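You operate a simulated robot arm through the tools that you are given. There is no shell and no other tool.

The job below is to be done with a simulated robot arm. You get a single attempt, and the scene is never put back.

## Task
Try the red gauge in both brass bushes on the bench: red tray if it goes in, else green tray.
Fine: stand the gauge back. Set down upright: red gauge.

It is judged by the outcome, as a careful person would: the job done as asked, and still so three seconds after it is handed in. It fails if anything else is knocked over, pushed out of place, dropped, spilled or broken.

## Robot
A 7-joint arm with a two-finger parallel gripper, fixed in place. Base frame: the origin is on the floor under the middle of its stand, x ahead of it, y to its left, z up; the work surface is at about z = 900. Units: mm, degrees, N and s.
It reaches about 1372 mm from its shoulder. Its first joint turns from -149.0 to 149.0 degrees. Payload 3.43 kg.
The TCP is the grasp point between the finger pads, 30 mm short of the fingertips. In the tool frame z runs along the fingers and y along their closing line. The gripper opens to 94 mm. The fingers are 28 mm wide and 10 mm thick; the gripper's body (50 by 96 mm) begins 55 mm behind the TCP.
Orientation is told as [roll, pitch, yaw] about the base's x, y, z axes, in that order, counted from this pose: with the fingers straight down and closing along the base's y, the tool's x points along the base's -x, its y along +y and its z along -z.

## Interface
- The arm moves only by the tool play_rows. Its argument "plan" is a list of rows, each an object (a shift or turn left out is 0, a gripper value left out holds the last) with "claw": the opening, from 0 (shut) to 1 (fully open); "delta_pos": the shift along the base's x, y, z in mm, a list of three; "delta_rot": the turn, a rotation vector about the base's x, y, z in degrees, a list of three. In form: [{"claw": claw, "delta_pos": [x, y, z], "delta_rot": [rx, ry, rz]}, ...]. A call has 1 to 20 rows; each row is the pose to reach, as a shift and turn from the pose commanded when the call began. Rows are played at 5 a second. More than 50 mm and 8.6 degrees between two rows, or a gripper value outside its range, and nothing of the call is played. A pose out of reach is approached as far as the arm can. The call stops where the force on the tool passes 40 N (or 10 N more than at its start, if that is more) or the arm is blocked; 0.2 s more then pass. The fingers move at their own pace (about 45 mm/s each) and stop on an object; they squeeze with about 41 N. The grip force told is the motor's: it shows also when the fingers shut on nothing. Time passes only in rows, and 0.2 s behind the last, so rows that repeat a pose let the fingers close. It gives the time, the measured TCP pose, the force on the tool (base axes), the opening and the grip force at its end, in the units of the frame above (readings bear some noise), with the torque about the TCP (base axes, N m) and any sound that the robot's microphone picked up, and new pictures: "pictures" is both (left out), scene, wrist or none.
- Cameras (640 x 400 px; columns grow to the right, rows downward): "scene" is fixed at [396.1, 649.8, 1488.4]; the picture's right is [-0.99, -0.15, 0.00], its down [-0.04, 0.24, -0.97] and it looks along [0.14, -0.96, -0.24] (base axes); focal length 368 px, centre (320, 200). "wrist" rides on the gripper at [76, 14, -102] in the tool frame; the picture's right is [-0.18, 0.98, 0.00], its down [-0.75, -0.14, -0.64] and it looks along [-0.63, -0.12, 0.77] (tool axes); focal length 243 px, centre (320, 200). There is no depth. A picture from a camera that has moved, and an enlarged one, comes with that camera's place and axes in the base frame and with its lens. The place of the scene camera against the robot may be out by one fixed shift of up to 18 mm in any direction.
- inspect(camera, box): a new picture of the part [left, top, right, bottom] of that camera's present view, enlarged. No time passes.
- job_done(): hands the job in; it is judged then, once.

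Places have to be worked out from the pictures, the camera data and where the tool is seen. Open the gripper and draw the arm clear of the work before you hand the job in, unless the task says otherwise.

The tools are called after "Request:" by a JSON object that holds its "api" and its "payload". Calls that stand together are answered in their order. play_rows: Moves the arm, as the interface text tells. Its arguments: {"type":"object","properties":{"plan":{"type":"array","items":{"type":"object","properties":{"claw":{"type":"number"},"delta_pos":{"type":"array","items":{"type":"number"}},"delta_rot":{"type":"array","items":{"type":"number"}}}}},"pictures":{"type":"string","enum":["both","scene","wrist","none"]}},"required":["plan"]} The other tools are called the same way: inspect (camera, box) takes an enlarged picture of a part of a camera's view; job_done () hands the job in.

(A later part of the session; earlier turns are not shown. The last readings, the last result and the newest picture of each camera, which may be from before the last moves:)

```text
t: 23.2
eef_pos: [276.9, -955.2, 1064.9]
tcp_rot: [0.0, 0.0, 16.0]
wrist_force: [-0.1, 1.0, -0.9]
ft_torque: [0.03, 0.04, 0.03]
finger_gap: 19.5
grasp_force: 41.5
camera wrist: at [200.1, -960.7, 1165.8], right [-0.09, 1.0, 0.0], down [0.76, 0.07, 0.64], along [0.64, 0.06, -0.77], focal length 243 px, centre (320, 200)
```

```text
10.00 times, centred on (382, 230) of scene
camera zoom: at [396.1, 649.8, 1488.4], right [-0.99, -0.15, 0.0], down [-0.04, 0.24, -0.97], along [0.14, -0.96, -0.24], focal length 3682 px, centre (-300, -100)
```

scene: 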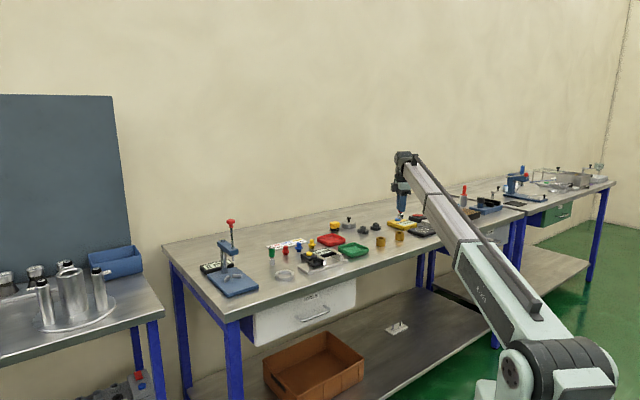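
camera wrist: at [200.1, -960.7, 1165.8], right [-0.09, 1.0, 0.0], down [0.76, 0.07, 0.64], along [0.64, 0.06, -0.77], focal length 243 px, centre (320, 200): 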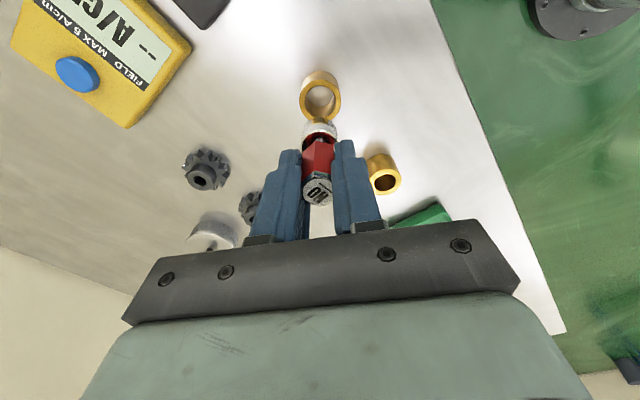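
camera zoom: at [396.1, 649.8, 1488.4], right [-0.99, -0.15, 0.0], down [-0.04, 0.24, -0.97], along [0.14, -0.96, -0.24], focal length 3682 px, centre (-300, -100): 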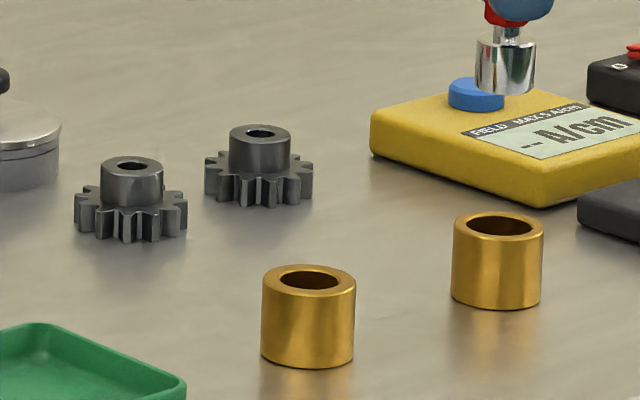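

Bush 2's bore is clearly larger (~28 mm vs ~25 mm) and lies within 0.5 mm of the tool axis. I lower the gauge into it in stages, watching the force.

Request:
{"api": "play_rows", "payload": {"plan": [{"claw": 0.1, "delta_pos": [0, 0.2, -30]}, {"claw": 0.1, "delta_pos": [0, 0.2, -58]}, {"claw": 0.1, "delta_pos": [0, 0.2, -64]}, {"claw": 0.1, "delta_pos": [0, 0.2, -66]}, {"claw": 0.1, "delta_pos": [0, 0.2, -68]}, {"claw": 0.1, "delta_pos": [0, 0.2, -70]}, {"claw": 0.1, "delta_pos": [0, 0.2, -72]}, {"claw": 0.1, "delta_pos": [0, 0.2, -74]}, {"claw": 0.1, "delta_pos": [0, 0.2, -74]}], "pictures": "none"}}

Request:
{"api": "inspect", "payload": {"camera": "wrist", "box": [280, 90, 360, 140]}}

Request:
{"api": "inspect", "payload": {"camera": "scene", "box": [374, 210, 438, 250]}}

```text
t: 25.2
eef_pos: [275.7, -954.9, 993.1]
tcp_rot: [0.0, 0.0, 16.0]
wrist_force: [0.4, 0.0, -1.2]
ft_torque: [-0.03, 0.02, 0.03]
finger_gap: 19.4
grasp_force: 40.8
```

```text
8.00 times, centred on (320, 115) of wrist
camera zoom: at [199.4, -960.4, 1094.9], right [-0.09, 1.0, 0.0], down [0.76, 0.07, 0.64], along [0.64, 0.06, -0.77], focal length 1941 px, centre (320, 880)
```

zoom: 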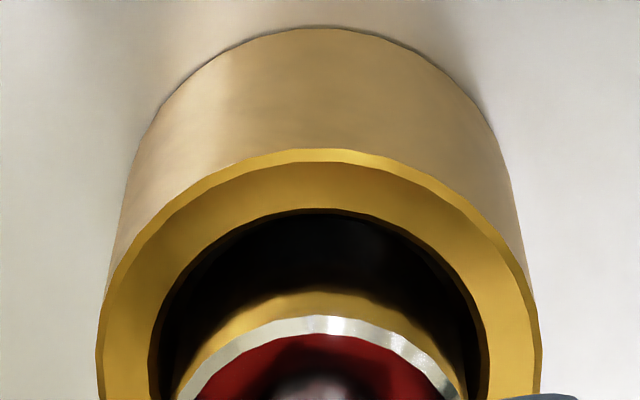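

```text
10.00 times, centred on (406, 230) of scene
camera zoom: at [396.1, 649.8, 1488.4], right [-0.99, -0.15, 0.0], down [-0.04, 0.24, -0.97], along [0.14, -0.96, -0.24], focal length 3682 px, centre (-540, -100)
```

zoom: 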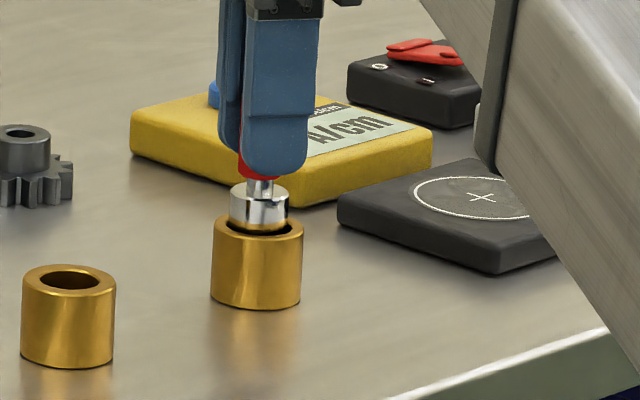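

The plug is about 6 mm inside bush 2 with no force and clearance all round. I continue down to nearly full depth.

Request:
{"api": "play_rows", "payload": {"plan": [{"claw": 0.1, "delta_pos": [0, 0, -5]}, {"claw": 0.1, "delta_pos": [0, 0, -10]}, {"claw": 0.1, "delta_pos": [0, 0, -15]}, {"claw": 0.1, "delta_pos": [0, 0, -19]}, {"claw": 0.1, "delta_pos": [0, 0, -19]}], "pictures": "none"}}

Request:
{"api": "inspect", "payload": {"camera": "wrist", "box": [280, 90, 360, 140]}}

Request:
{"api": "inspect", "payload": {"camera": "scene", "box": [374, 210, 438, 250]}}

```text
t: 26.4
eef_pos: [277.3, -955.1, 973.7]
tcp_rot: [0.1, 0.1, 15.9]
wrist_force: [0.4, -0.5, -0.7]
ft_torque: [0.01, -0.01, -0.01]
finger_gap: 19.6
grasp_force: 40.7
```

```text
8.00 times, centred on (320, 115) of wrist
camera zoom: at [200.3, -960.9, 1075.8], right [-0.09, 1.0, 0.0], down [0.76, 0.07, 0.64], along [0.64, 0.06, -0.77], focal length 1941 px, centre (320, 880)
```

zoom: 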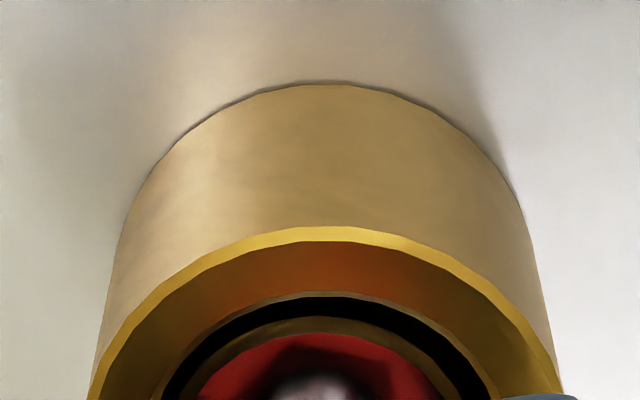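

```text
10.00 times, centred on (406, 230) of scene
camera zoom: at [396.1, 649.8, 1488.4], right [-0.99, -0.15, 0.0], down [-0.04, 0.24, -0.97], along [0.14, -0.96, -0.24], focal length 3682 px, centre (-540, -100)
```

zoom: 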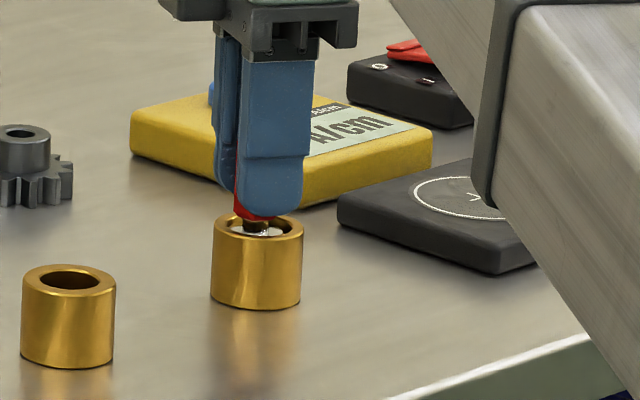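

The gauge goes fully into bush 2 (28 mm deep, no force) → bush 2 goes to the red tray. I withdraw straight up and carry the gauge back toward its place.

Request:
{"api": "play_rows", "payload": {"plan": [{"claw": 0.1, "delta_pos": [0, 0, 10]}, {"claw": 0.1, "delta_pos": [0, 0, 40]}, {"claw": 0.1, "delta_pos": [0, 0, 85]}, {"claw": 0.1, "delta_pos": [0, 0, 126.6]}, {"claw": 0.1, "delta_pos": [38, 21.5, 126.6]}, {"claw": 0.1, "delta_pos": [76, 43, 126.6]}, {"claw": 0.1, "delta_pos": [114, 64.5, 126.6]}, {"claw": 0.1, "delta_pos": [152, 86, 126.6]}, {"claw": 0.1, "delta_pos": [190, 107.5, 126.6]}, {"claw": 0.1, "delta_pos": [228, 129, 126.6]}, {"claw": 0.1, "delta_pos": [266, 150.5, 126.6]}, {"claw": 0.1, "delta_pos": [304, 172, 126.6]}, {"claw": 0.1, "delta_pos": [343, 194.4, 126.6]}, {"claw": 0.1, "delta_pos": [343, 194.4, 126.6]}]}}

```text
t: 29.4
eef_pos: [621.6, -760.6, 1101.4]
tcp_rot: [-0.1, 0.0, 16.0]
wrist_force: [1.3, 0.6, -1.4]
ft_torque: [0.0, 0.04, 0.03]
finger_gap: 19.4
grasp_force: 40.7
camera wrist: at [544.0, -767.2, 1203.6], right [-0.09, 1.0, 0.0], down [0.76, 0.07, 0.64], along [0.64, 0.06, -0.77], focal length 243 px, centre (320, 200)
```

scene: 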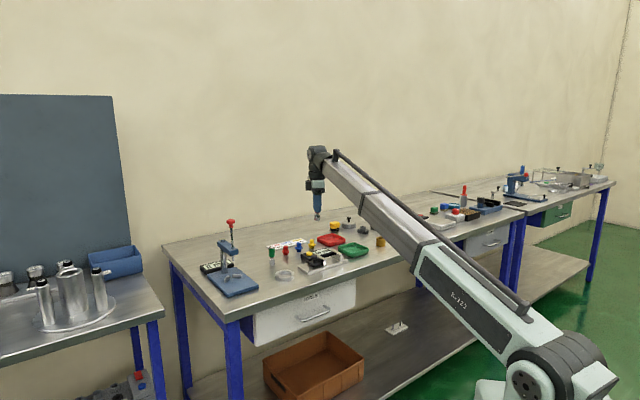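
wrist: 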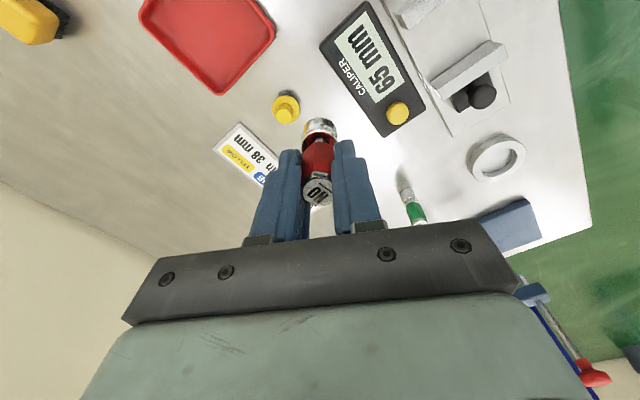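

Gauge still well held. I carry on to its original spot, and lower to about 2 mm above the bench, then check.

Request:
{"api": "play_rows", "payload": {"plan": [{"claw": 0.1, "delta_pos": [34, 34.4, 0]}, {"claw": 0.1, "delta_pos": [68, 68.8, 0]}, {"claw": 0.1, "delta_pos": [102, 103.2, 0]}, {"claw": 0.1, "delta_pos": [136, 137.6, 0]}, {"claw": 0.1, "delta_pos": [170, 172, 0]}, {"claw": 0.1, "delta_pos": [203.2, 206, 0]}, {"claw": 0.1, "delta_pos": [203.2, 206, -10]}, {"claw": 0.1, "delta_pos": [203.2, 206, -50]}, {"claw": 0.1, "delta_pos": [203.2, 206, -90]}, {"claw": 0.1, "delta_pos": [203.2, 206, -120]}, {"claw": 0.1, "delta_pos": [203.2, 206, -130.5]}, {"claw": 0.1, "delta_pos": [203.2, 206, -130.5]}, {"claw": 0.1, "delta_pos": [203.2, 206, -130.5]}]}}

Request:
{"api": "inspect", "payload": {"camera": "scene", "box": [222, 235, 302, 285]}}

Request:
{"api": "inspect", "payload": {"camera": "wrist", "box": [280, 105, 360, 155]}}

```text
t: 32.2
eef_pos: [824.1, -555.4, 968.7]
tcp_rot: [-0.1, 0.0, 15.9]
wrist_force: [-0.1, -0.2, -1.2]
ft_torque: [-0.01, 0.0, 0.02]
finger_gap: 19.4
grasp_force: 40.8
camera wrist: at [746.7, -560.8, 1071.5], right [-0.09, 1.0, 0.0], down [0.76, 0.07, 0.64], along [0.64, 0.06, -0.77], focal length 243 px, centre (320, 200)
```

scene: 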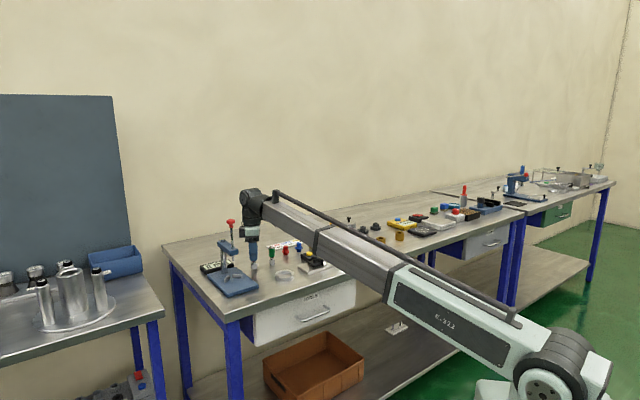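
wrist: 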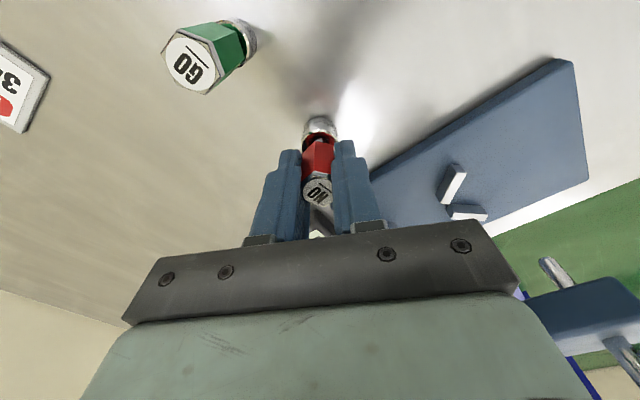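

```text
8.00 times, centred on (262, 260) of scene
camera zoom: at [396.1, 649.8, 1488.4], right [-0.99, -0.15, 0.0], down [-0.04, 0.24, -0.97], along [0.14, -0.96, -0.24], focal length 2945 px, centre (784, -280)
```

zoom: 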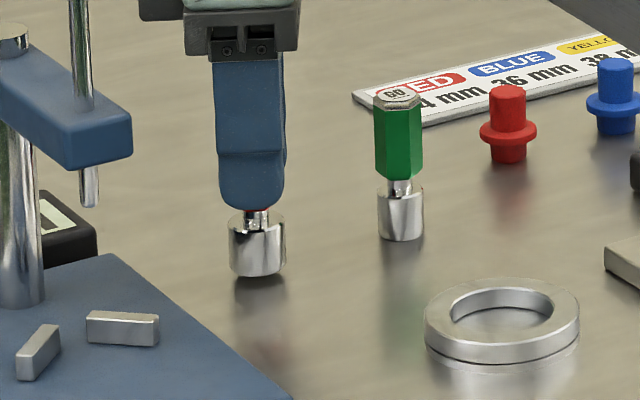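

```text
8.00 times, centred on (320, 130) of wrist
camera zoom: at [746.7, -560.8, 1071.5], right [-0.09, 1.0, 0.0], down [0.76, 0.07, 0.64], along [0.64, 0.06, -0.77], focal length 1941 px, centre (320, 760)
```

zoom: 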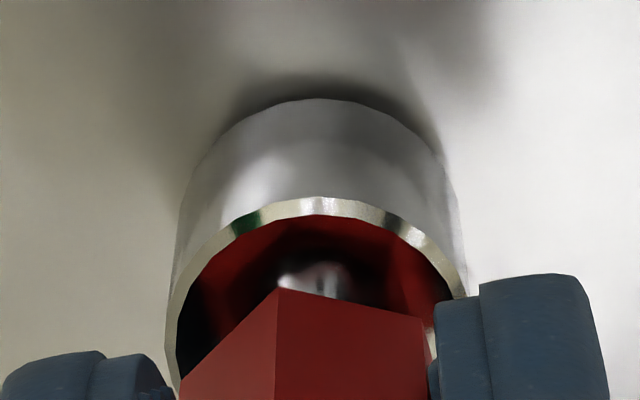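

The gauge looks vertical but slipped up ~1–2 mm in the grip from the pressing, so it hangs a few mm above the bench. I lower slowly until I feel contact.

Request:
{"api": "play_rows", "payload": {"plan": [{"claw": 0.1, "delta_pos": [0, 0, -0.7]}, {"claw": 0.1, "delta_pos": [0, 0, -1.4]}, {"claw": 0.1, "delta_pos": [0, 0, -2.0]}, {"claw": 0.1, "delta_pos": [0, 0, -2.5]}, {"claw": 0.1, "delta_pos": [0, 0, -2.5]}], "pictures": "none"}}

Request:
{"api": "inspect", "payload": {"camera": "scene", "box": [238, 250, 270, 270]}}

```text
t: 33.4
eef_pos: [823.6, -553.8, 966.9]
tcp_rot: [0.0, 0.0, 16.1]
wrist_force: [0.4, -0.3, -1.2]
ft_torque: [-0.02, -0.01, -0.01]
finger_gap: 19.5
grasp_force: 41.4
```

```text
16.00 times, centred on (254, 260) of scene
camera zoom: at [396.1, 649.8, 1488.4], right [-0.99, -0.15, 0.0], down [-0.04, 0.24, -0.97], along [0.14, -0.96, -0.24], focal length 5891 px, centre (1376, -760)
```

zoom: 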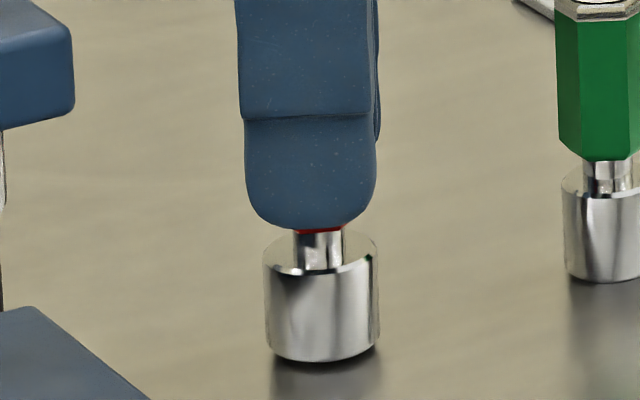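

No contact yet at the original height; a small gap shows. I continue down in half-millimetre steps.

Request:
{"api": "play_rows", "payload": {"plan": [{"claw": 0.1, "delta_pos": [0, 0, -0.4]}, {"claw": 0.1, "delta_pos": [0, 0, -0.8]}, {"claw": 0.1, "delta_pos": [0, 0, -1.0]}, {"claw": 0.1, "delta_pos": [0, 0, -1.0]}], "pictures": "none"}}

Request:
{"api": "inspect", "payload": {"camera": "scene", "box": [238, 250, 270, 270]}}

```text
t: 34.4
eef_pos: [823.4, -554.4, 966.6]
tcp_rot: [0.0, 0.0, 16.1]
wrist_force: [0.9, -0.4, -0.6]
ft_torque: [0.02, 0.02, 0.02]
finger_gap: 19.5
grasp_force: 41.4
```

```text
16.00 times, centred on (254, 260) of scene
camera zoom: at [396.1, 649.8, 1488.4], right [-0.99, -0.15, 0.0], down [-0.04, 0.24, -0.97], along [0.14, -0.96, -0.24], focal length 5891 px, centre (1376, -760)
```

zoom: 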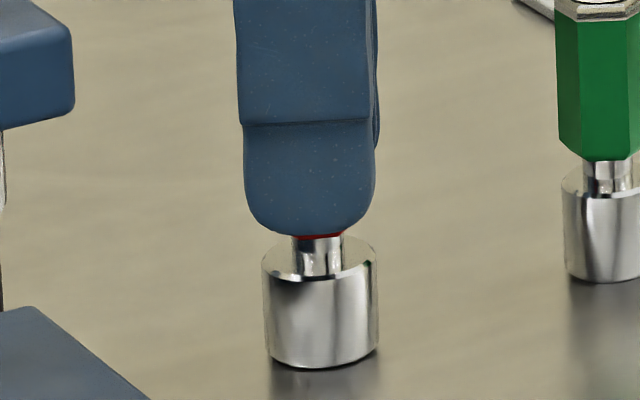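

The plug bottom is now within a millimetre of its original image row; still no load. I lower another 1 mm gently.

Request:
{"api": "play_rows", "payload": {"plan": [{"claw": 0.1, "delta_pos": [0, 0, -0.3]}, {"claw": 0.1, "delta_pos": [0, 0, -0.6]}, {"claw": 0.1, "delta_pos": [0, 0, -0.8]}, {"claw": 0.1, "delta_pos": [0, 0, -0.8]}], "pictures": "none"}}

Request:
{"api": "inspect", "payload": {"camera": "scene", "box": [238, 250, 270, 270]}}

```text
t: 35.4
eef_pos: [823.4, -553.9, 965.8]
tcp_rot: [-0.1, 0.0, 16.1]
wrist_force: [2.5, 0.6, 5.5]
ft_torque: [0.06, -0.12, 0.0]
finger_gap: 19.3
grasp_force: 40.9
```

```text
16.00 times, centred on (254, 260) of scene
camera zoom: at [396.1, 649.8, 1488.4], right [-0.99, -0.15, 0.0], down [-0.04, 0.24, -0.97], along [0.14, -0.96, -0.24], focal length 5891 px, centre (1376, -760)
```

zoom: 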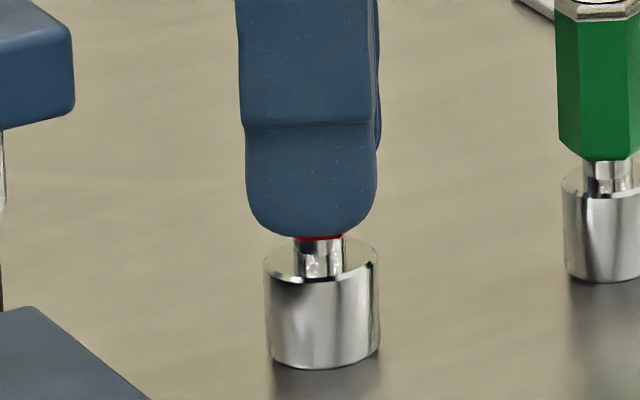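

Contact felt (5.5 N): the gauge stands on the bench. I open the fingers and pull straight up.

Request:
{"api": "play_rows", "payload": {"plan": [{"claw": 0.3, "delta_pos": [0, 0, 0.1]}, {"claw": 0.45, "delta_pos": [0, 0, 0.1]}, {"claw": 0.65, "delta_pos": [0, 0, 0.1]}, {"claw": 0.65, "delta_pos": [0, 0, 0.1]}, {"claw": 0.65, "delta_pos": [0, 0, 0.1]}, {"claw": 0.65, "delta_pos": [0, 0, 20]}, {"claw": 0.65, "delta_pos": [0, 0, 45]}, {"claw": 0.65, "delta_pos": [0, 0, 90]}, {"claw": 0.65, "delta_pos": [0, 0, 135]}, {"claw": 0.65, "delta_pos": [0, 0, 135]}]}}

Request:
{"api": "inspect", "payload": {"camera": "scene", "box": [230, 235, 310, 285]}}

Request:
{"api": "inspect", "payload": {"camera": "wrist", "box": [240, 40, 400, 140]}}

```text
t: 37.6
eef_pos: [823.1, -554.2, 1098.0]
tcp_rot: [0.0, 0.0, 16.0]
wrist_force: [0.3, 0.5, -0.2]
ft_torque: [0.0, -0.03, 0.03]
finger_gap: 61.2
grasp_force: 0.0
camera wrist: at [746.5, -559.7, 1200.3], right [-0.09, 1.0, 0.0], down [0.76, 0.07, 0.64], along [0.64, 0.06, -0.77], focal length 243 px, centre (320, 200)
```

scene: 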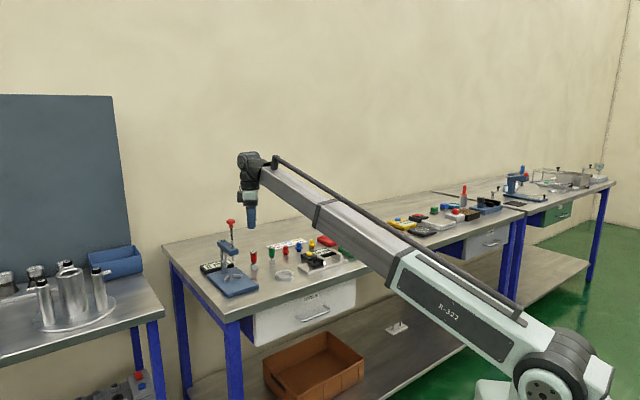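
wrist: 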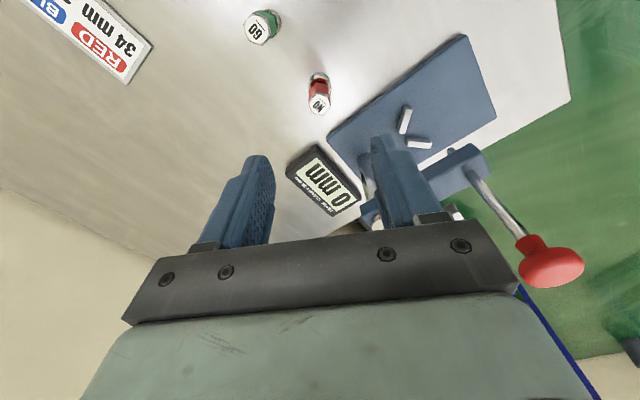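

```text
8.00 times, centred on (270, 260) of scene
camera zoom: at [396.1, 649.8, 1488.4], right [-0.99, -0.15, 0.0], down [-0.04, 0.24, -0.97], along [0.14, -0.96, -0.24], focal length 2945 px, centre (720, -280)
```

zoom: 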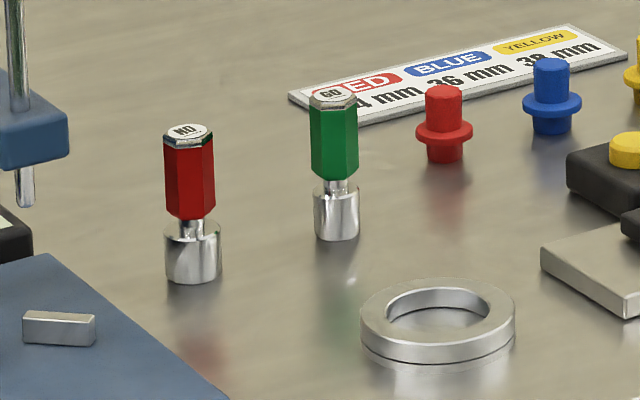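

```text
4.00 times, centred on (320, 90) of wrist
camera zoom: at [746.5, -559.7, 1200.3], right [-0.09, 1.0, 0.0], down [0.76, 0.07, 0.64], along [0.64, 0.06, -0.77], focal length 970 px, centre (320, 640)
```

zoom: 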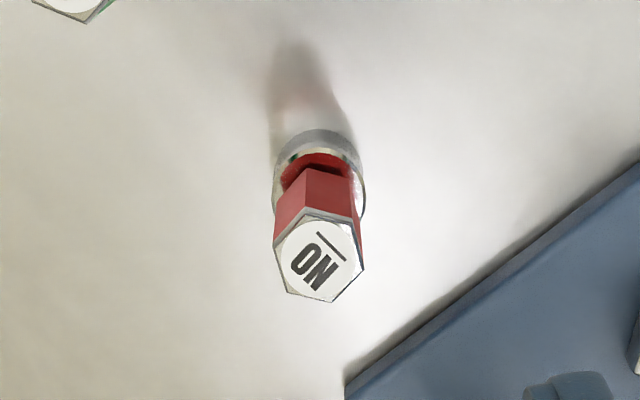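

The red gauge is standing upright at its original spot. Next I fly at 1150 mm with the yaw back to 0 to a point from which the trays are visible to the wrist camera.

Request:
{"api": "play_rows", "payload": {"plan": [{"claw": 0.65, "delta_pos": [-34, -34, 25], "delta_rot": [0, 0, -8]}, {"claw": 0.65, "delta_pos": [-68, -68, 50], "delta_rot": [0, 0, -16]}, {"claw": 0.65, "delta_pos": [-102, -102, 50], "delta_rot": [0, 0, -16]}, {"claw": 0.65, "delta_pos": [-136, -136, 50], "delta_rot": [0, 0, -16]}, {"claw": 0.65, "delta_pos": [-170, -170, 50], "delta_rot": [0, 0, -16]}, {"claw": 0.65, "delta_pos": [-204, -204, 50], "delta_rot": [0, 0, -16]}, {"claw": 0.65, "delta_pos": [-238, -238, 50], "delta_rot": [0, 0, -16]}, {"claw": 0.65, "delta_pos": [-272, -272, 50], "delta_rot": [0, 0, -16]}, {"claw": 0.65, "delta_pos": [-303, -303, 50], "delta_rot": [0, 0, -16]}, {"claw": 0.65, "delta_pos": [-303, -303, 50], "delta_rot": [0, 0, -16]}]}}

```text
refused: row 1 steps farther than a row can; nothing moved
```

The first row was slightly too long; I split the rise across rows.

Request:
{"api": "play_rows", "payload": {"plan": [{"claw": 0.65, "delta_pos": [-30, -30, 15], "delta_rot": [0, 0, -8]}, {"claw": 0.65, "delta_pos": [-62, -62, 30], "delta_rot": [0, 0, -16]}, {"claw": 0.65, "delta_pos": [-94, -94, 45], "delta_rot": [0, 0, -16]}, {"claw": 0.65, "delta_pos": [-128, -128, 50], "delta_rot": [0, 0, -16]}, {"claw": 0.65, "delta_pos": [-162, -162, 50], "delta_rot": [0, 0, -16]}, {"claw": 0.65, "delta_pos": [-196, -196, 50], "delta_rot": [0, 0, -16]}, {"claw": 0.65, "delta_pos": [-230, -230, 50], "delta_rot": [0, 0, -16]}, {"claw": 0.65, "delta_pos": [-264, -264, 50], "delta_rot": [0, 0, -16]}, {"claw": 0.65, "delta_pos": [-298, -298, 50], "delta_rot": [0, 0, -16]}, {"claw": 0.65, "delta_pos": [-303, -303, 50], "delta_rot": [0, 0, -16]}, {"claw": 0.65, "delta_pos": [-303, -303, 50], "delta_rot": [0, 0, -16]}]}}

Request:
{"api": "inspect", "payload": {"camera": "wrist", "box": [240, 0, 480, 150]}}

```text
t: 40.0
eef_pos: [518.4, -856.3, 1152.2]
tcp_rot: [0.0, 0.1, 0.0]
wrist_force: [0.7, 0.3, 0.1]
ft_torque: [-0.03, 0.01, -0.05]
finger_gap: 61.6
grasp_force: 0.0
camera wrist: at [443.0, -840.3, 1254.0], right [0.18, 0.98, 0.0], down [0.75, -0.14, 0.64], along [0.63, -0.12, -0.77], focal length 243 px, centre (320, 200)
```

scene: 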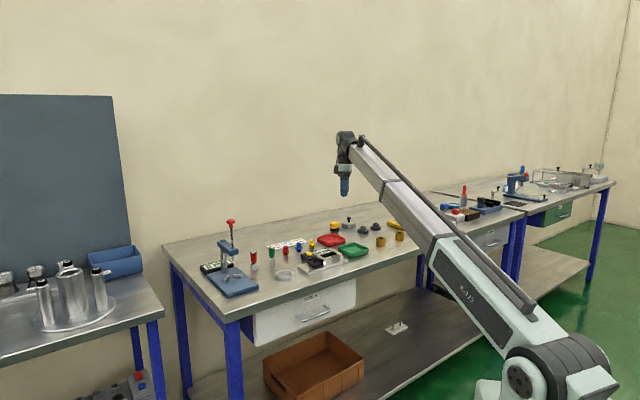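
wrist: 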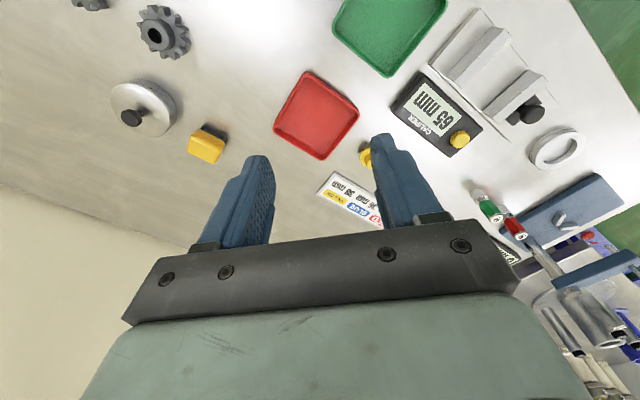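

```text
2.67 times, centred on (360, 75) of wrist
camera zoom: at [443.0, -840.3, 1254.0], right [0.18, 0.98, 0.0], down [0.75, -0.14, 0.64], along [0.63, -0.12, -0.77], focal length 647 px, centre (213, 533)
```

zoom: 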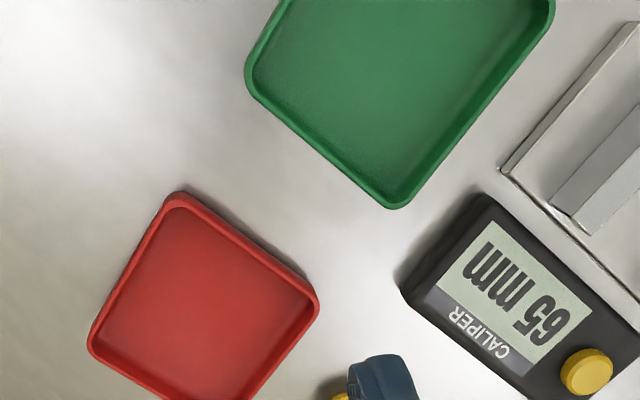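

Red tray centre ≈ (575,-873), green tray centre ≈ (475,-772), both ~90 mm squares turned 45°. Now I go above bush 2 and lower to just above it to check alignment for gripping it by its outside.

Request:
{"api": "play_rows", "payload": {"plan": [{"claw": 0.75, "delta_pos": [-40.5, -16.2, 0]}, {"claw": 0.75, "delta_pos": [-81, -32.4, 0]}, {"claw": 0.75, "delta_pos": [-121.6, -48.6, 0]}, {"claw": 0.75, "delta_pos": [-162.1, -64.9, 0]}, {"claw": 0.75, "delta_pos": [-202.7, -81.1, 0]}, {"claw": 0.75, "delta_pos": [-243.2, -97.3, 0]}, {"claw": 0.75, "delta_pos": [-243.2, -97.3, -45]}, {"claw": 0.75, "delta_pos": [-243.2, -97.3, -90]}, {"claw": 0.75, "delta_pos": [-243.2, -97.3, -130]}, {"claw": 0.75, "delta_pos": [-243.2, -97.3, -150]}, {"claw": 0.75, "delta_pos": [-243.2, -97.3, -150]}, {"claw": 0.75, "delta_pos": [-243.2, -97.3, -150]}]}}

Request:
{"api": "inspect", "payload": {"camera": "wrist", "box": [240, 80, 400, 180]}}

```text
t: 42.6
eef_pos: [277.8, -954.2, 1000.6]
tcp_rot: [0.0, 0.1, 0.0]
wrist_force: [-0.8, -0.1, -0.8]
ft_torque: [0.01, -0.01, 0.02]
finger_gap: 70.3
grasp_force: 0.2
camera wrist: at [201.7, -938.8, 1103.2], right [0.18, 0.98, 0.0], down [0.75, -0.14, 0.64], along [0.63, -0.12, -0.77], focal length 243 px, centre (320, 200)
```

scene: 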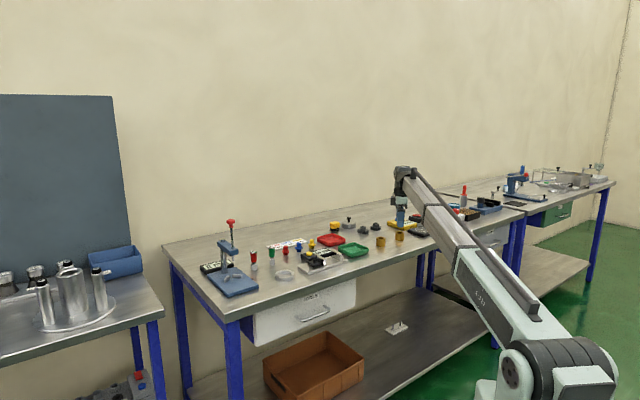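
wrist: 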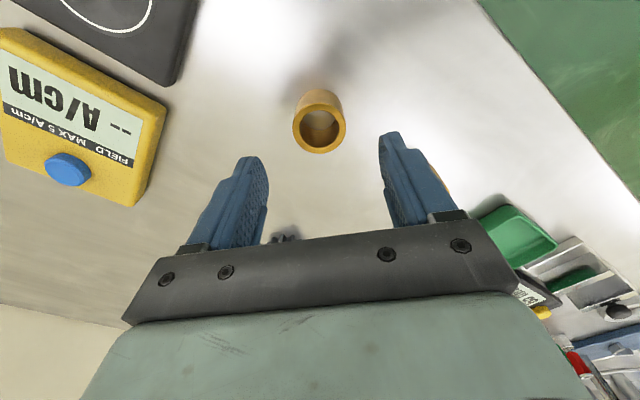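

```text
4.00 times, centred on (320, 130) of wrist
camera zoom: at [201.7, -938.8, 1103.2], right [0.18, 0.98, 0.0], down [0.75, -0.14, 0.64], along [0.63, -0.12, -0.77], focal length 970 px, centre (320, 480)
```

zoom: 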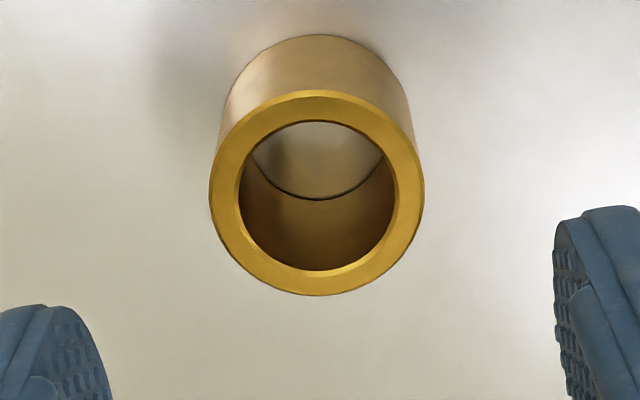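

The bush is centred between the fingers. I lower to TCP z≈944 (fingertips ~914, beside the bush) and close on it.

Request:
{"api": "play_rows", "payload": {"plan": [{"claw": 0.75, "delta_pos": [0, 0, -20]}, {"claw": 0.75, "delta_pos": [0, 0, -40]}, {"claw": 0.75, "delta_pos": [0, 0, -56.4]}, {"claw": 0.75, "delta_pos": [0, 0, -56.4]}, {"claw": 0.5, "delta_pos": [0, 0, -56.4]}, {"claw": 0.3, "delta_pos": [0, 0, -56.4]}, {"claw": 0.3, "delta_pos": [0, 0, -56.4]}, {"claw": 0.3, "delta_pos": [0, 0, -56.4]}, {"claw": 0.3, "delta_pos": [0, 0, -56.4]}]}}

Request:
{"api": "inspect", "payload": {"camera": "scene", "box": [374, 210, 438, 250]}}

```text
t: 44.6
eef_pos: [276.8, -955.0, 944.2]
tcp_rot: [0.0, 0.0, 0.0]
wrist_force: [0.6, 1.0, -0.4]
ft_torque: [0.03, -0.03, -0.01]
finger_gap: 39.0
grasp_force: 40.8
camera wrist: at [201.4, -939.4, 1046.3], right [0.18, 0.98, 0.0], down [0.75, -0.14, 0.64], along [0.63, -0.12, -0.77], focal length 243 px, centre (320, 200)
```

scene: 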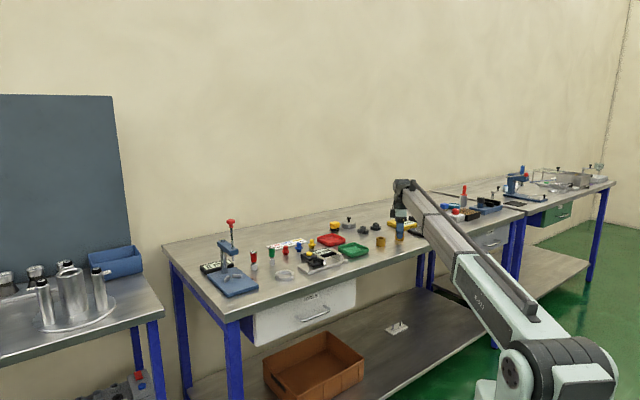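
wrist: 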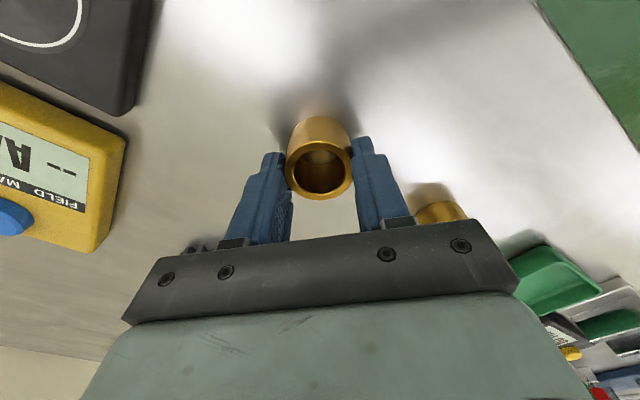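

```text
10.00 times, centred on (406, 230) of scene
camera zoom: at [396.1, 649.8, 1488.4], right [-0.99, -0.15, 0.0], down [-0.04, 0.24, -0.97], along [0.14, -0.96, -0.24], focal length 3682 px, centre (-540, -100)
```

zoom: 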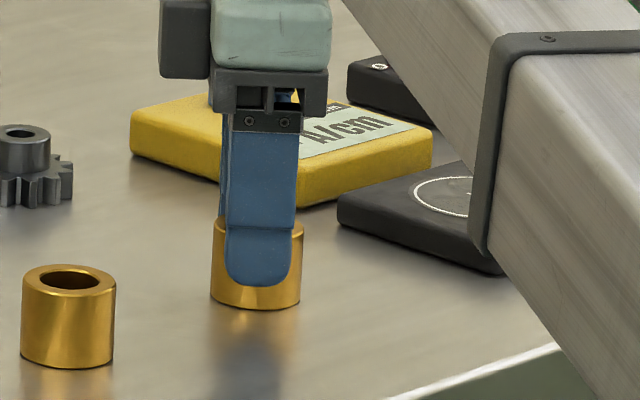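

Bush 2 is gripped (39 mm gap, 41 N). I lift it and carry it above the red tray.

Request:
{"api": "play_rows", "payload": {"plan": [{"claw": 0.3, "delta_pos": [0, 0, 8]}, {"claw": 0.3, "delta_pos": [0, 0, 40]}, {"claw": 0.3, "delta_pos": [0, 0, 80]}, {"claw": 0.3, "delta_pos": [0, 0, 116]}, {"claw": 0.3, "delta_pos": [42.5, 11.6, 116]}, {"claw": 0.3, "delta_pos": [85, 23.2, 116]}, {"claw": 0.3, "delta_pos": [127.6, 34.8, 116]}, {"claw": 0.3, "delta_pos": [170.2, 46.3, 116]}, {"claw": 0.3, "delta_pos": [212.7, 57.9, 116]}, {"claw": 0.3, "delta_pos": [255.3, 69.5, 116]}, {"claw": 0.3, "delta_pos": [297.8, 81.1, 116]}, {"claw": 0.3, "delta_pos": [297.8, 81.1, 116]}, {"claw": 0.3, "delta_pos": [297.8, 81.1, 116]}]}}

Request:
{"api": "inspect", "payload": {"camera": "wrist", "box": [200, 20, 440, 170]}}

Request:
{"api": "inspect", "payload": {"camera": "scene", "box": [290, 205, 386, 265]}}

```text
t: 47.4
eef_pos: [571.3, -872.9, 1060.6]
tcp_rot: [0.0, 0.0, 0.0]
wrist_force: [0.5, -0.4, -2.1]
ft_torque: [0.02, -0.01, 0.0]
finger_gap: 39.0
grasp_force: 40.6
camera wrist: at [496.3, -857.5, 1162.7], right [0.18, 0.98, 0.0], down [0.75, -0.14, 0.64], along [0.63, -0.12, -0.77], focal length 243 px, centre (320, 200)
```

scene: 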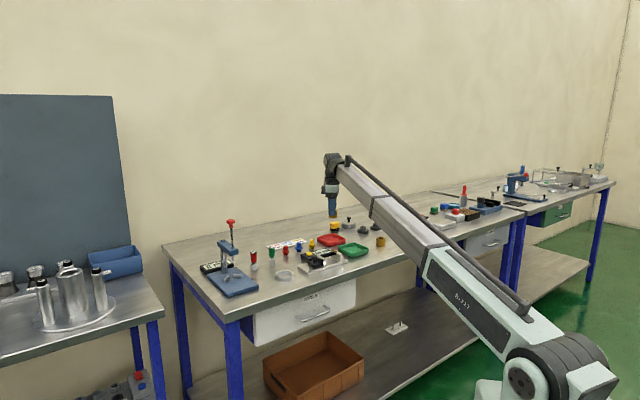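
wrist: 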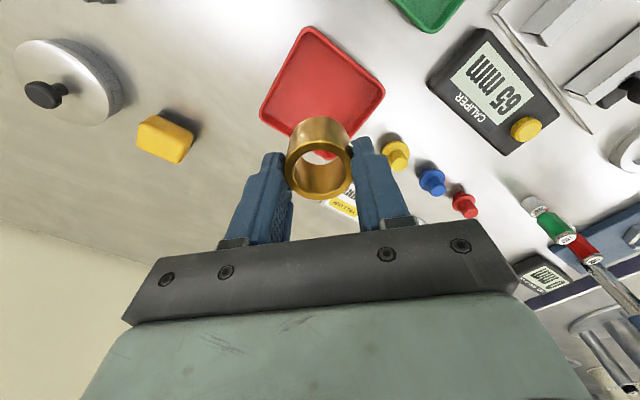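

```text
2.67 times, centred on (320, 95) of wrist
camera zoom: at [496.3, -857.5, 1162.7], right [0.18, 0.98, 0.0], down [0.75, -0.14, 0.64], along [0.63, -0.12, -0.77], focal length 647 px, centre (320, 480)
```

zoom: 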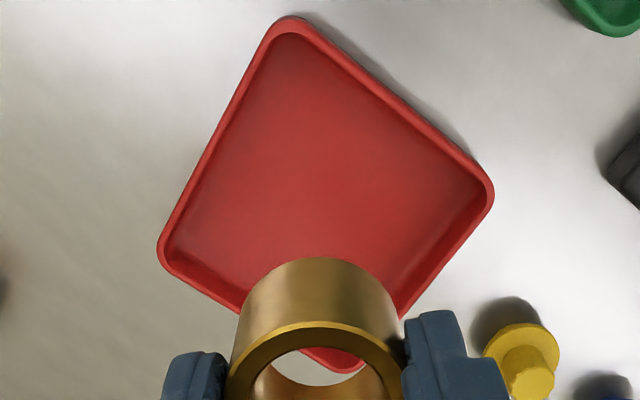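

```text
6.67 times, centred on (338, 235) of scene
camera zoom: at [396.1, 649.8, 1488.4], right [-0.99, -0.15, 0.0], down [-0.04, 0.24, -0.97], along [0.14, -0.96, -0.24], focal length 2454 px, centre (200, -33)
```

zoom: 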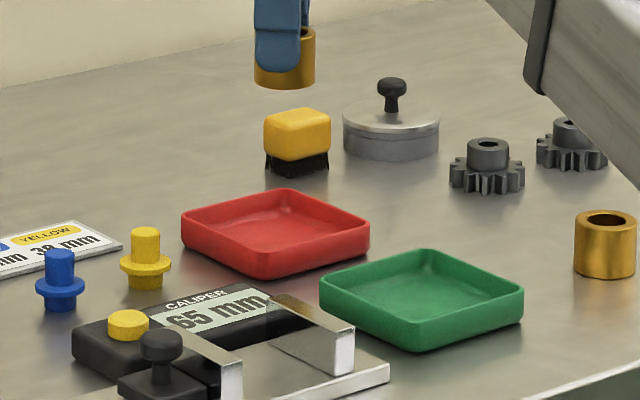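

The tray centre is about 3.5 mm further in +x than the tool axis; I correct and lower the bush to about 5 mm above the tray floor.

Request:
{"api": "play_rows", "payload": {"plan": [{"claw": 0.3, "delta_pos": [3.5, 0, -30]}, {"claw": 0.3, "delta_pos": [3.5, 0, -65]}, {"claw": 0.3, "delta_pos": [3.5, 0, -95]}, {"claw": 0.3, "delta_pos": [3.5, 0, -107]}, {"claw": 0.3, "delta_pos": [3.5, 0, -107]}]}}

Request:
{"api": "inspect", "payload": {"camera": "scene", "box": [306, 215, 370, 255]}}

```text
t: 48.6
eef_pos: [577.1, -874.1, 951.3]
tcp_rot: [0.0, 0.0, 0.0]
wrist_force: [0.1, -0.5, -1.3]
ft_torque: [0.0, 0.01, -0.01]
finger_gap: 39.0
grasp_force: 41.3
camera wrist: at [502.3, -858.5, 1054.8], right [0.18, 0.98, 0.0], down [0.75, -0.14, 0.64], along [0.63, -0.12, -0.77], focal length 243 px, centre (320, 200)
```

scene: 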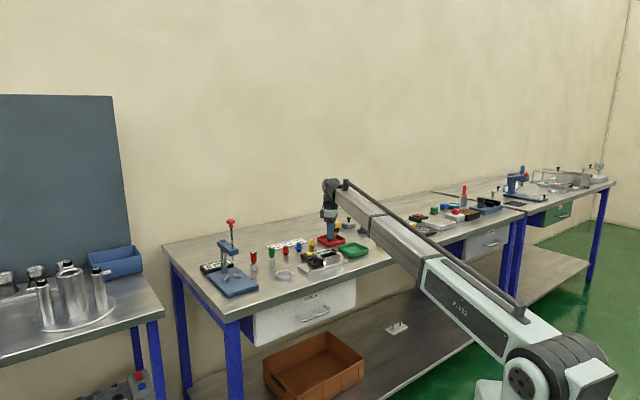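
wrist: 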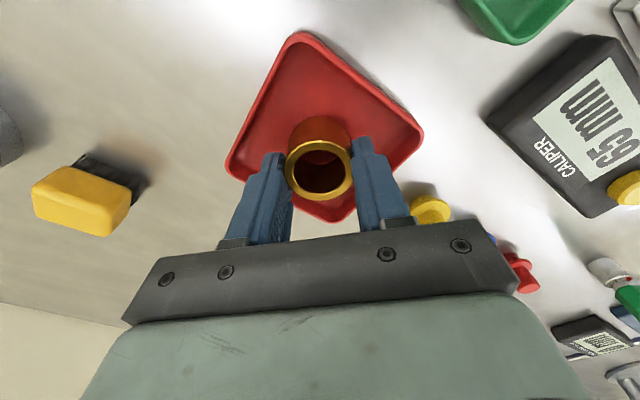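

```text
10.00 times, centred on (338, 235) of scene
camera zoom: at [396.1, 649.8, 1488.4], right [-0.99, -0.15, 0.0], down [-0.04, 0.24, -0.97], along [0.14, -0.96, -0.24], focal length 3682 px, centre (140, -150)
```

zoom: 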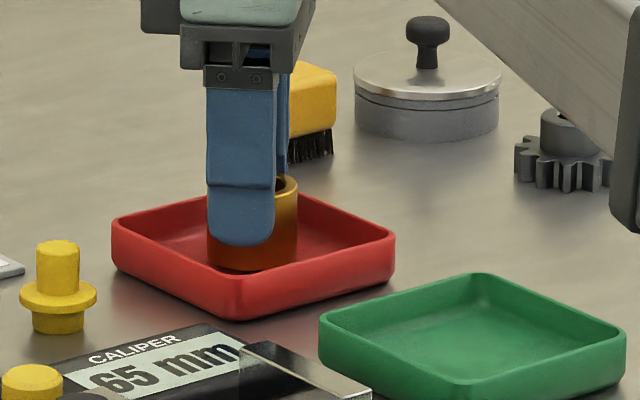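

The bush is inside the red tray, centred. I lower slowly to the tray floor.

Request:
{"api": "play_rows", "payload": {"plan": [{"claw": 0.3, "delta_pos": [0, 0, -1.5]}, {"claw": 0.3, "delta_pos": [0, 0, -3]}, {"claw": 0.3, "delta_pos": [0, 0, -4]}, {"claw": 0.3, "delta_pos": [0, 0, -5]}, {"claw": 0.3, "delta_pos": [0, 0, -5]}], "pictures": "none"}}

```text
t: 49.8
eef_pos: [577.9, -874.1, 950.0]
tcp_rot: [0.0, -0.1, 0.0]
wrist_force: [4.4, -1.6, 9.5]
ft_torque: [0.1, -0.04, -0.02]
finger_gap: 39.0
grasp_force: 40.6
```

Contact at 9.5 N: the bush rests on the tray floor. I open modestly and lift away.

Request:
{"api": "play_rows", "payload": {"plan": [{"claw": 0.45, "delta_pos": [0, 0, 0.3]}, {"claw": 0.58, "delta_pos": [0, 0, 0.3]}, {"claw": 0.58, "delta_pos": [0, 0, 0.3]}, {"claw": 0.58, "delta_pos": [0, 0, 0.3]}, {"claw": 0.58, "delta_pos": [0, 0, 20]}, {"claw": 0.58, "delta_pos": [0, 0, 60]}, {"claw": 0.58, "delta_pos": [0, 0, 110]}, {"claw": 0.58, "delta_pos": [0, 0, 110]}]}}

Request:
{"api": "inspect", "payload": {"camera": "scene", "box": [290, 205, 386, 265]}}

```text
t: 51.6
eef_pos: [576.7, -873.5, 1057.2]
tcp_rot: [-0.1, 0.0, 0.1]
wrist_force: [-0.3, 0.8, -0.1]
ft_torque: [0.02, 0.0, 0.01]
finger_gap: 54.7
grasp_force: 0.1
camera wrist: at [500.8, -857.6, 1159.0], right [0.18, 0.98, 0.0], down [0.75, -0.14, 0.64], along [0.63, -0.12, -0.77], focal length 243 px, centre (320, 200)
```

scene: 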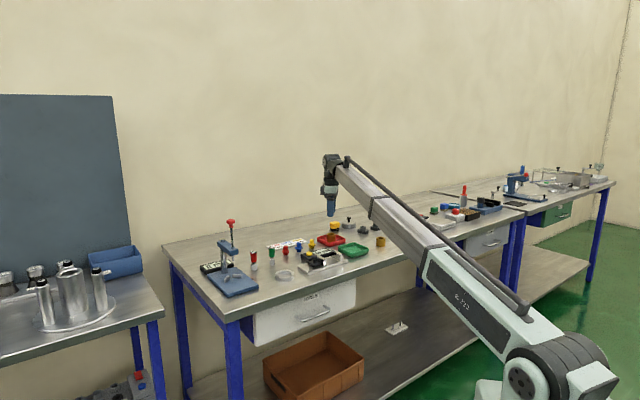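
wrist: 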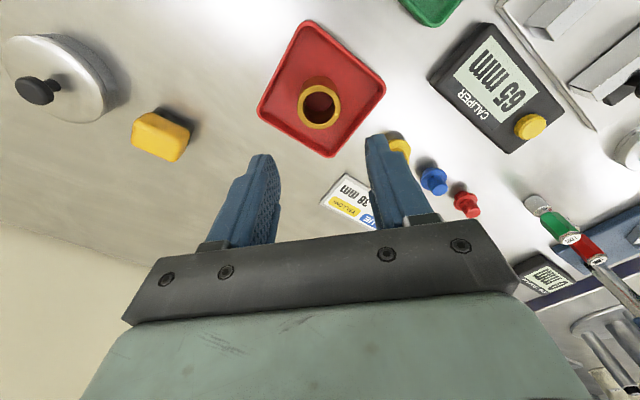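

```text
6.67 times, centred on (338, 235) of scene
camera zoom: at [396.1, 649.8, 1488.4], right [-0.99, -0.15, 0.0], down [-0.04, 0.24, -0.97], along [0.14, -0.96, -0.24], focal length 2454 px, centre (200, -33)
```

zoom: 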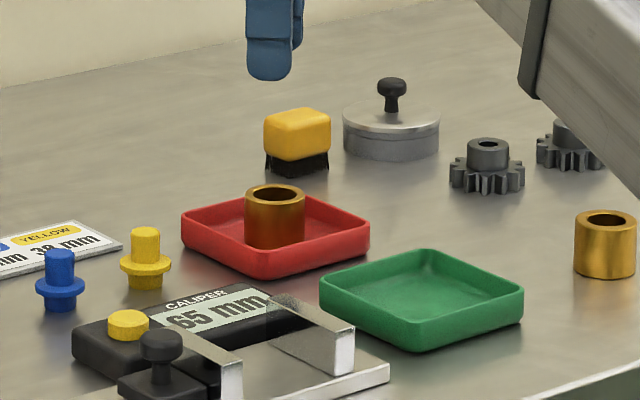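

Bush 2 stands in the red tray. Now I go above bush 1 and check alignment.

Request:
{"api": "play_rows", "payload": {"plan": [{"claw": 0.75, "delta_pos": [-43.4, 0.8, 0]}, {"claw": 0.75, "delta_pos": [-86.8, 1.6, 0]}, {"claw": 0.75, "delta_pos": [-130.3, 2.3, 0]}, {"claw": 0.75, "delta_pos": [-173.7, 3.1, 0]}, {"claw": 0.75, "delta_pos": [-217.1, 3.9, 0]}, {"claw": 0.75, "delta_pos": [-217.1, 3.9, -30]}, {"claw": 0.75, "delta_pos": [-217.1, 3.9, -57.6]}, {"claw": 0.75, "delta_pos": [-217.1, 3.9, -57.6]}, {"claw": 0.75, "delta_pos": [-217.1, 3.9, -57.6]}]}}

Request:
{"api": "inspect", "payload": {"camera": "wrist", "box": [240, 80, 400, 180]}}

```text
t: 53.6
eef_pos: [358.9, -869.3, 998.9]
tcp_rot: [0.0, 0.0, -0.1]
wrist_force: [0.6, -1.1, -0.7]
ft_torque: [0.02, -0.01, 0.01]
finger_gap: 70.4
grasp_force: 0.1
camera wrist: at [284.0, -854.6, 1101.9], right [0.18, 0.98, 0.0], down [0.75, -0.14, 0.64], along [0.63, -0.12, -0.77], focal length 243 px, centre (320, 200)
```

scene: 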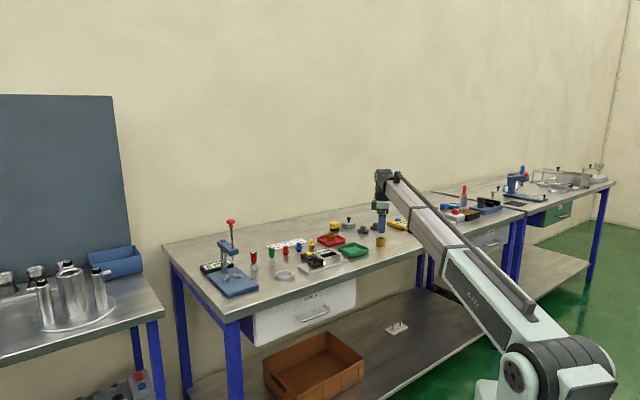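
wrist: 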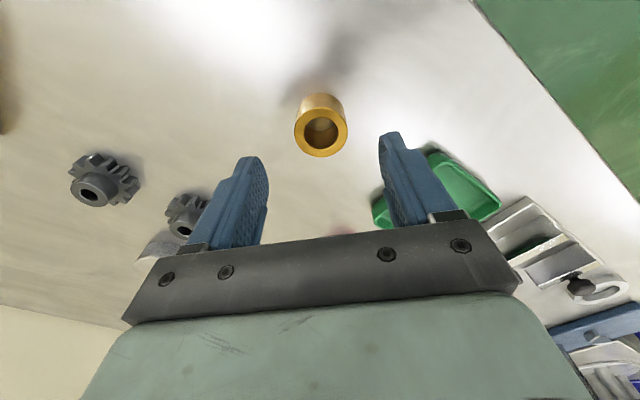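

```text
4.00 times, centred on (320, 130) of wrist
camera zoom: at [284.0, -854.6, 1101.9], right [0.18, 0.98, 0.0], down [0.75, -0.14, 0.64], along [0.63, -0.12, -0.77], focal length 970 px, centre (320, 480)
```

zoom: 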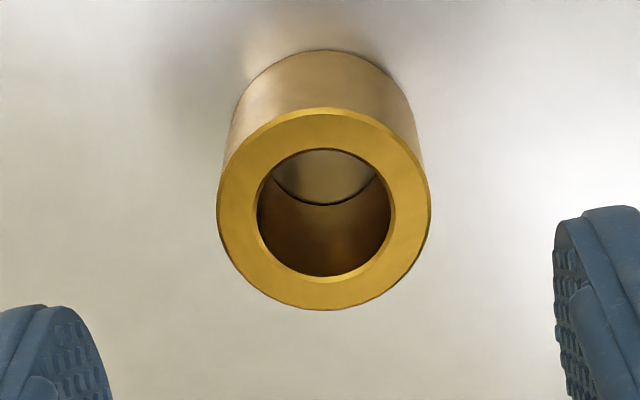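

Bush 1 sits ~2 mm further in +x; I correct, lower to TCP z≈944 and close on it.

Request:
{"api": "play_rows", "payload": {"plan": [{"claw": 0.75, "delta_pos": [2, 0.4, -20]}, {"claw": 0.75, "delta_pos": [2, 0.4, -40]}, {"claw": 0.75, "delta_pos": [2, 0.4, -56.4]}, {"claw": 0.75, "delta_pos": [2, 0.4, -56.4]}, {"claw": 0.5, "delta_pos": [2, 0.4, -56.4]}, {"claw": 0.3, "delta_pos": [2, 0.4, -56.4]}, {"claw": 0.3, "delta_pos": [2, 0.4, -56.4]}, {"claw": 0.3, "delta_pos": [2, 0.4, -56.4]}, {"claw": 0.3, "delta_pos": [2, 0.4, -56.4]}], "pictures": "wrist"}}

```text
t: 55.6
eef_pos: [363.5, -869.7, 943.7]
tcp_rot: [0.0, 0.1, 0.1]
wrist_force: [0.8, -1.9, -0.4]
ft_torque: [0.01, -0.01, 0.01]
finger_gap: 39.3
grasp_force: 41.2
camera wrist: at [287.2, -854.1, 1045.5], right [0.18, 0.98, 0.0], down [0.75, -0.14, 0.64], along [0.63, -0.12, -0.77], focal length 243 px, centre (320, 200)
```

wrist: 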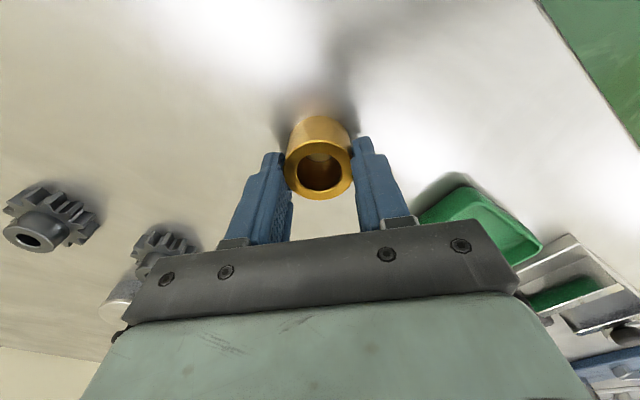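

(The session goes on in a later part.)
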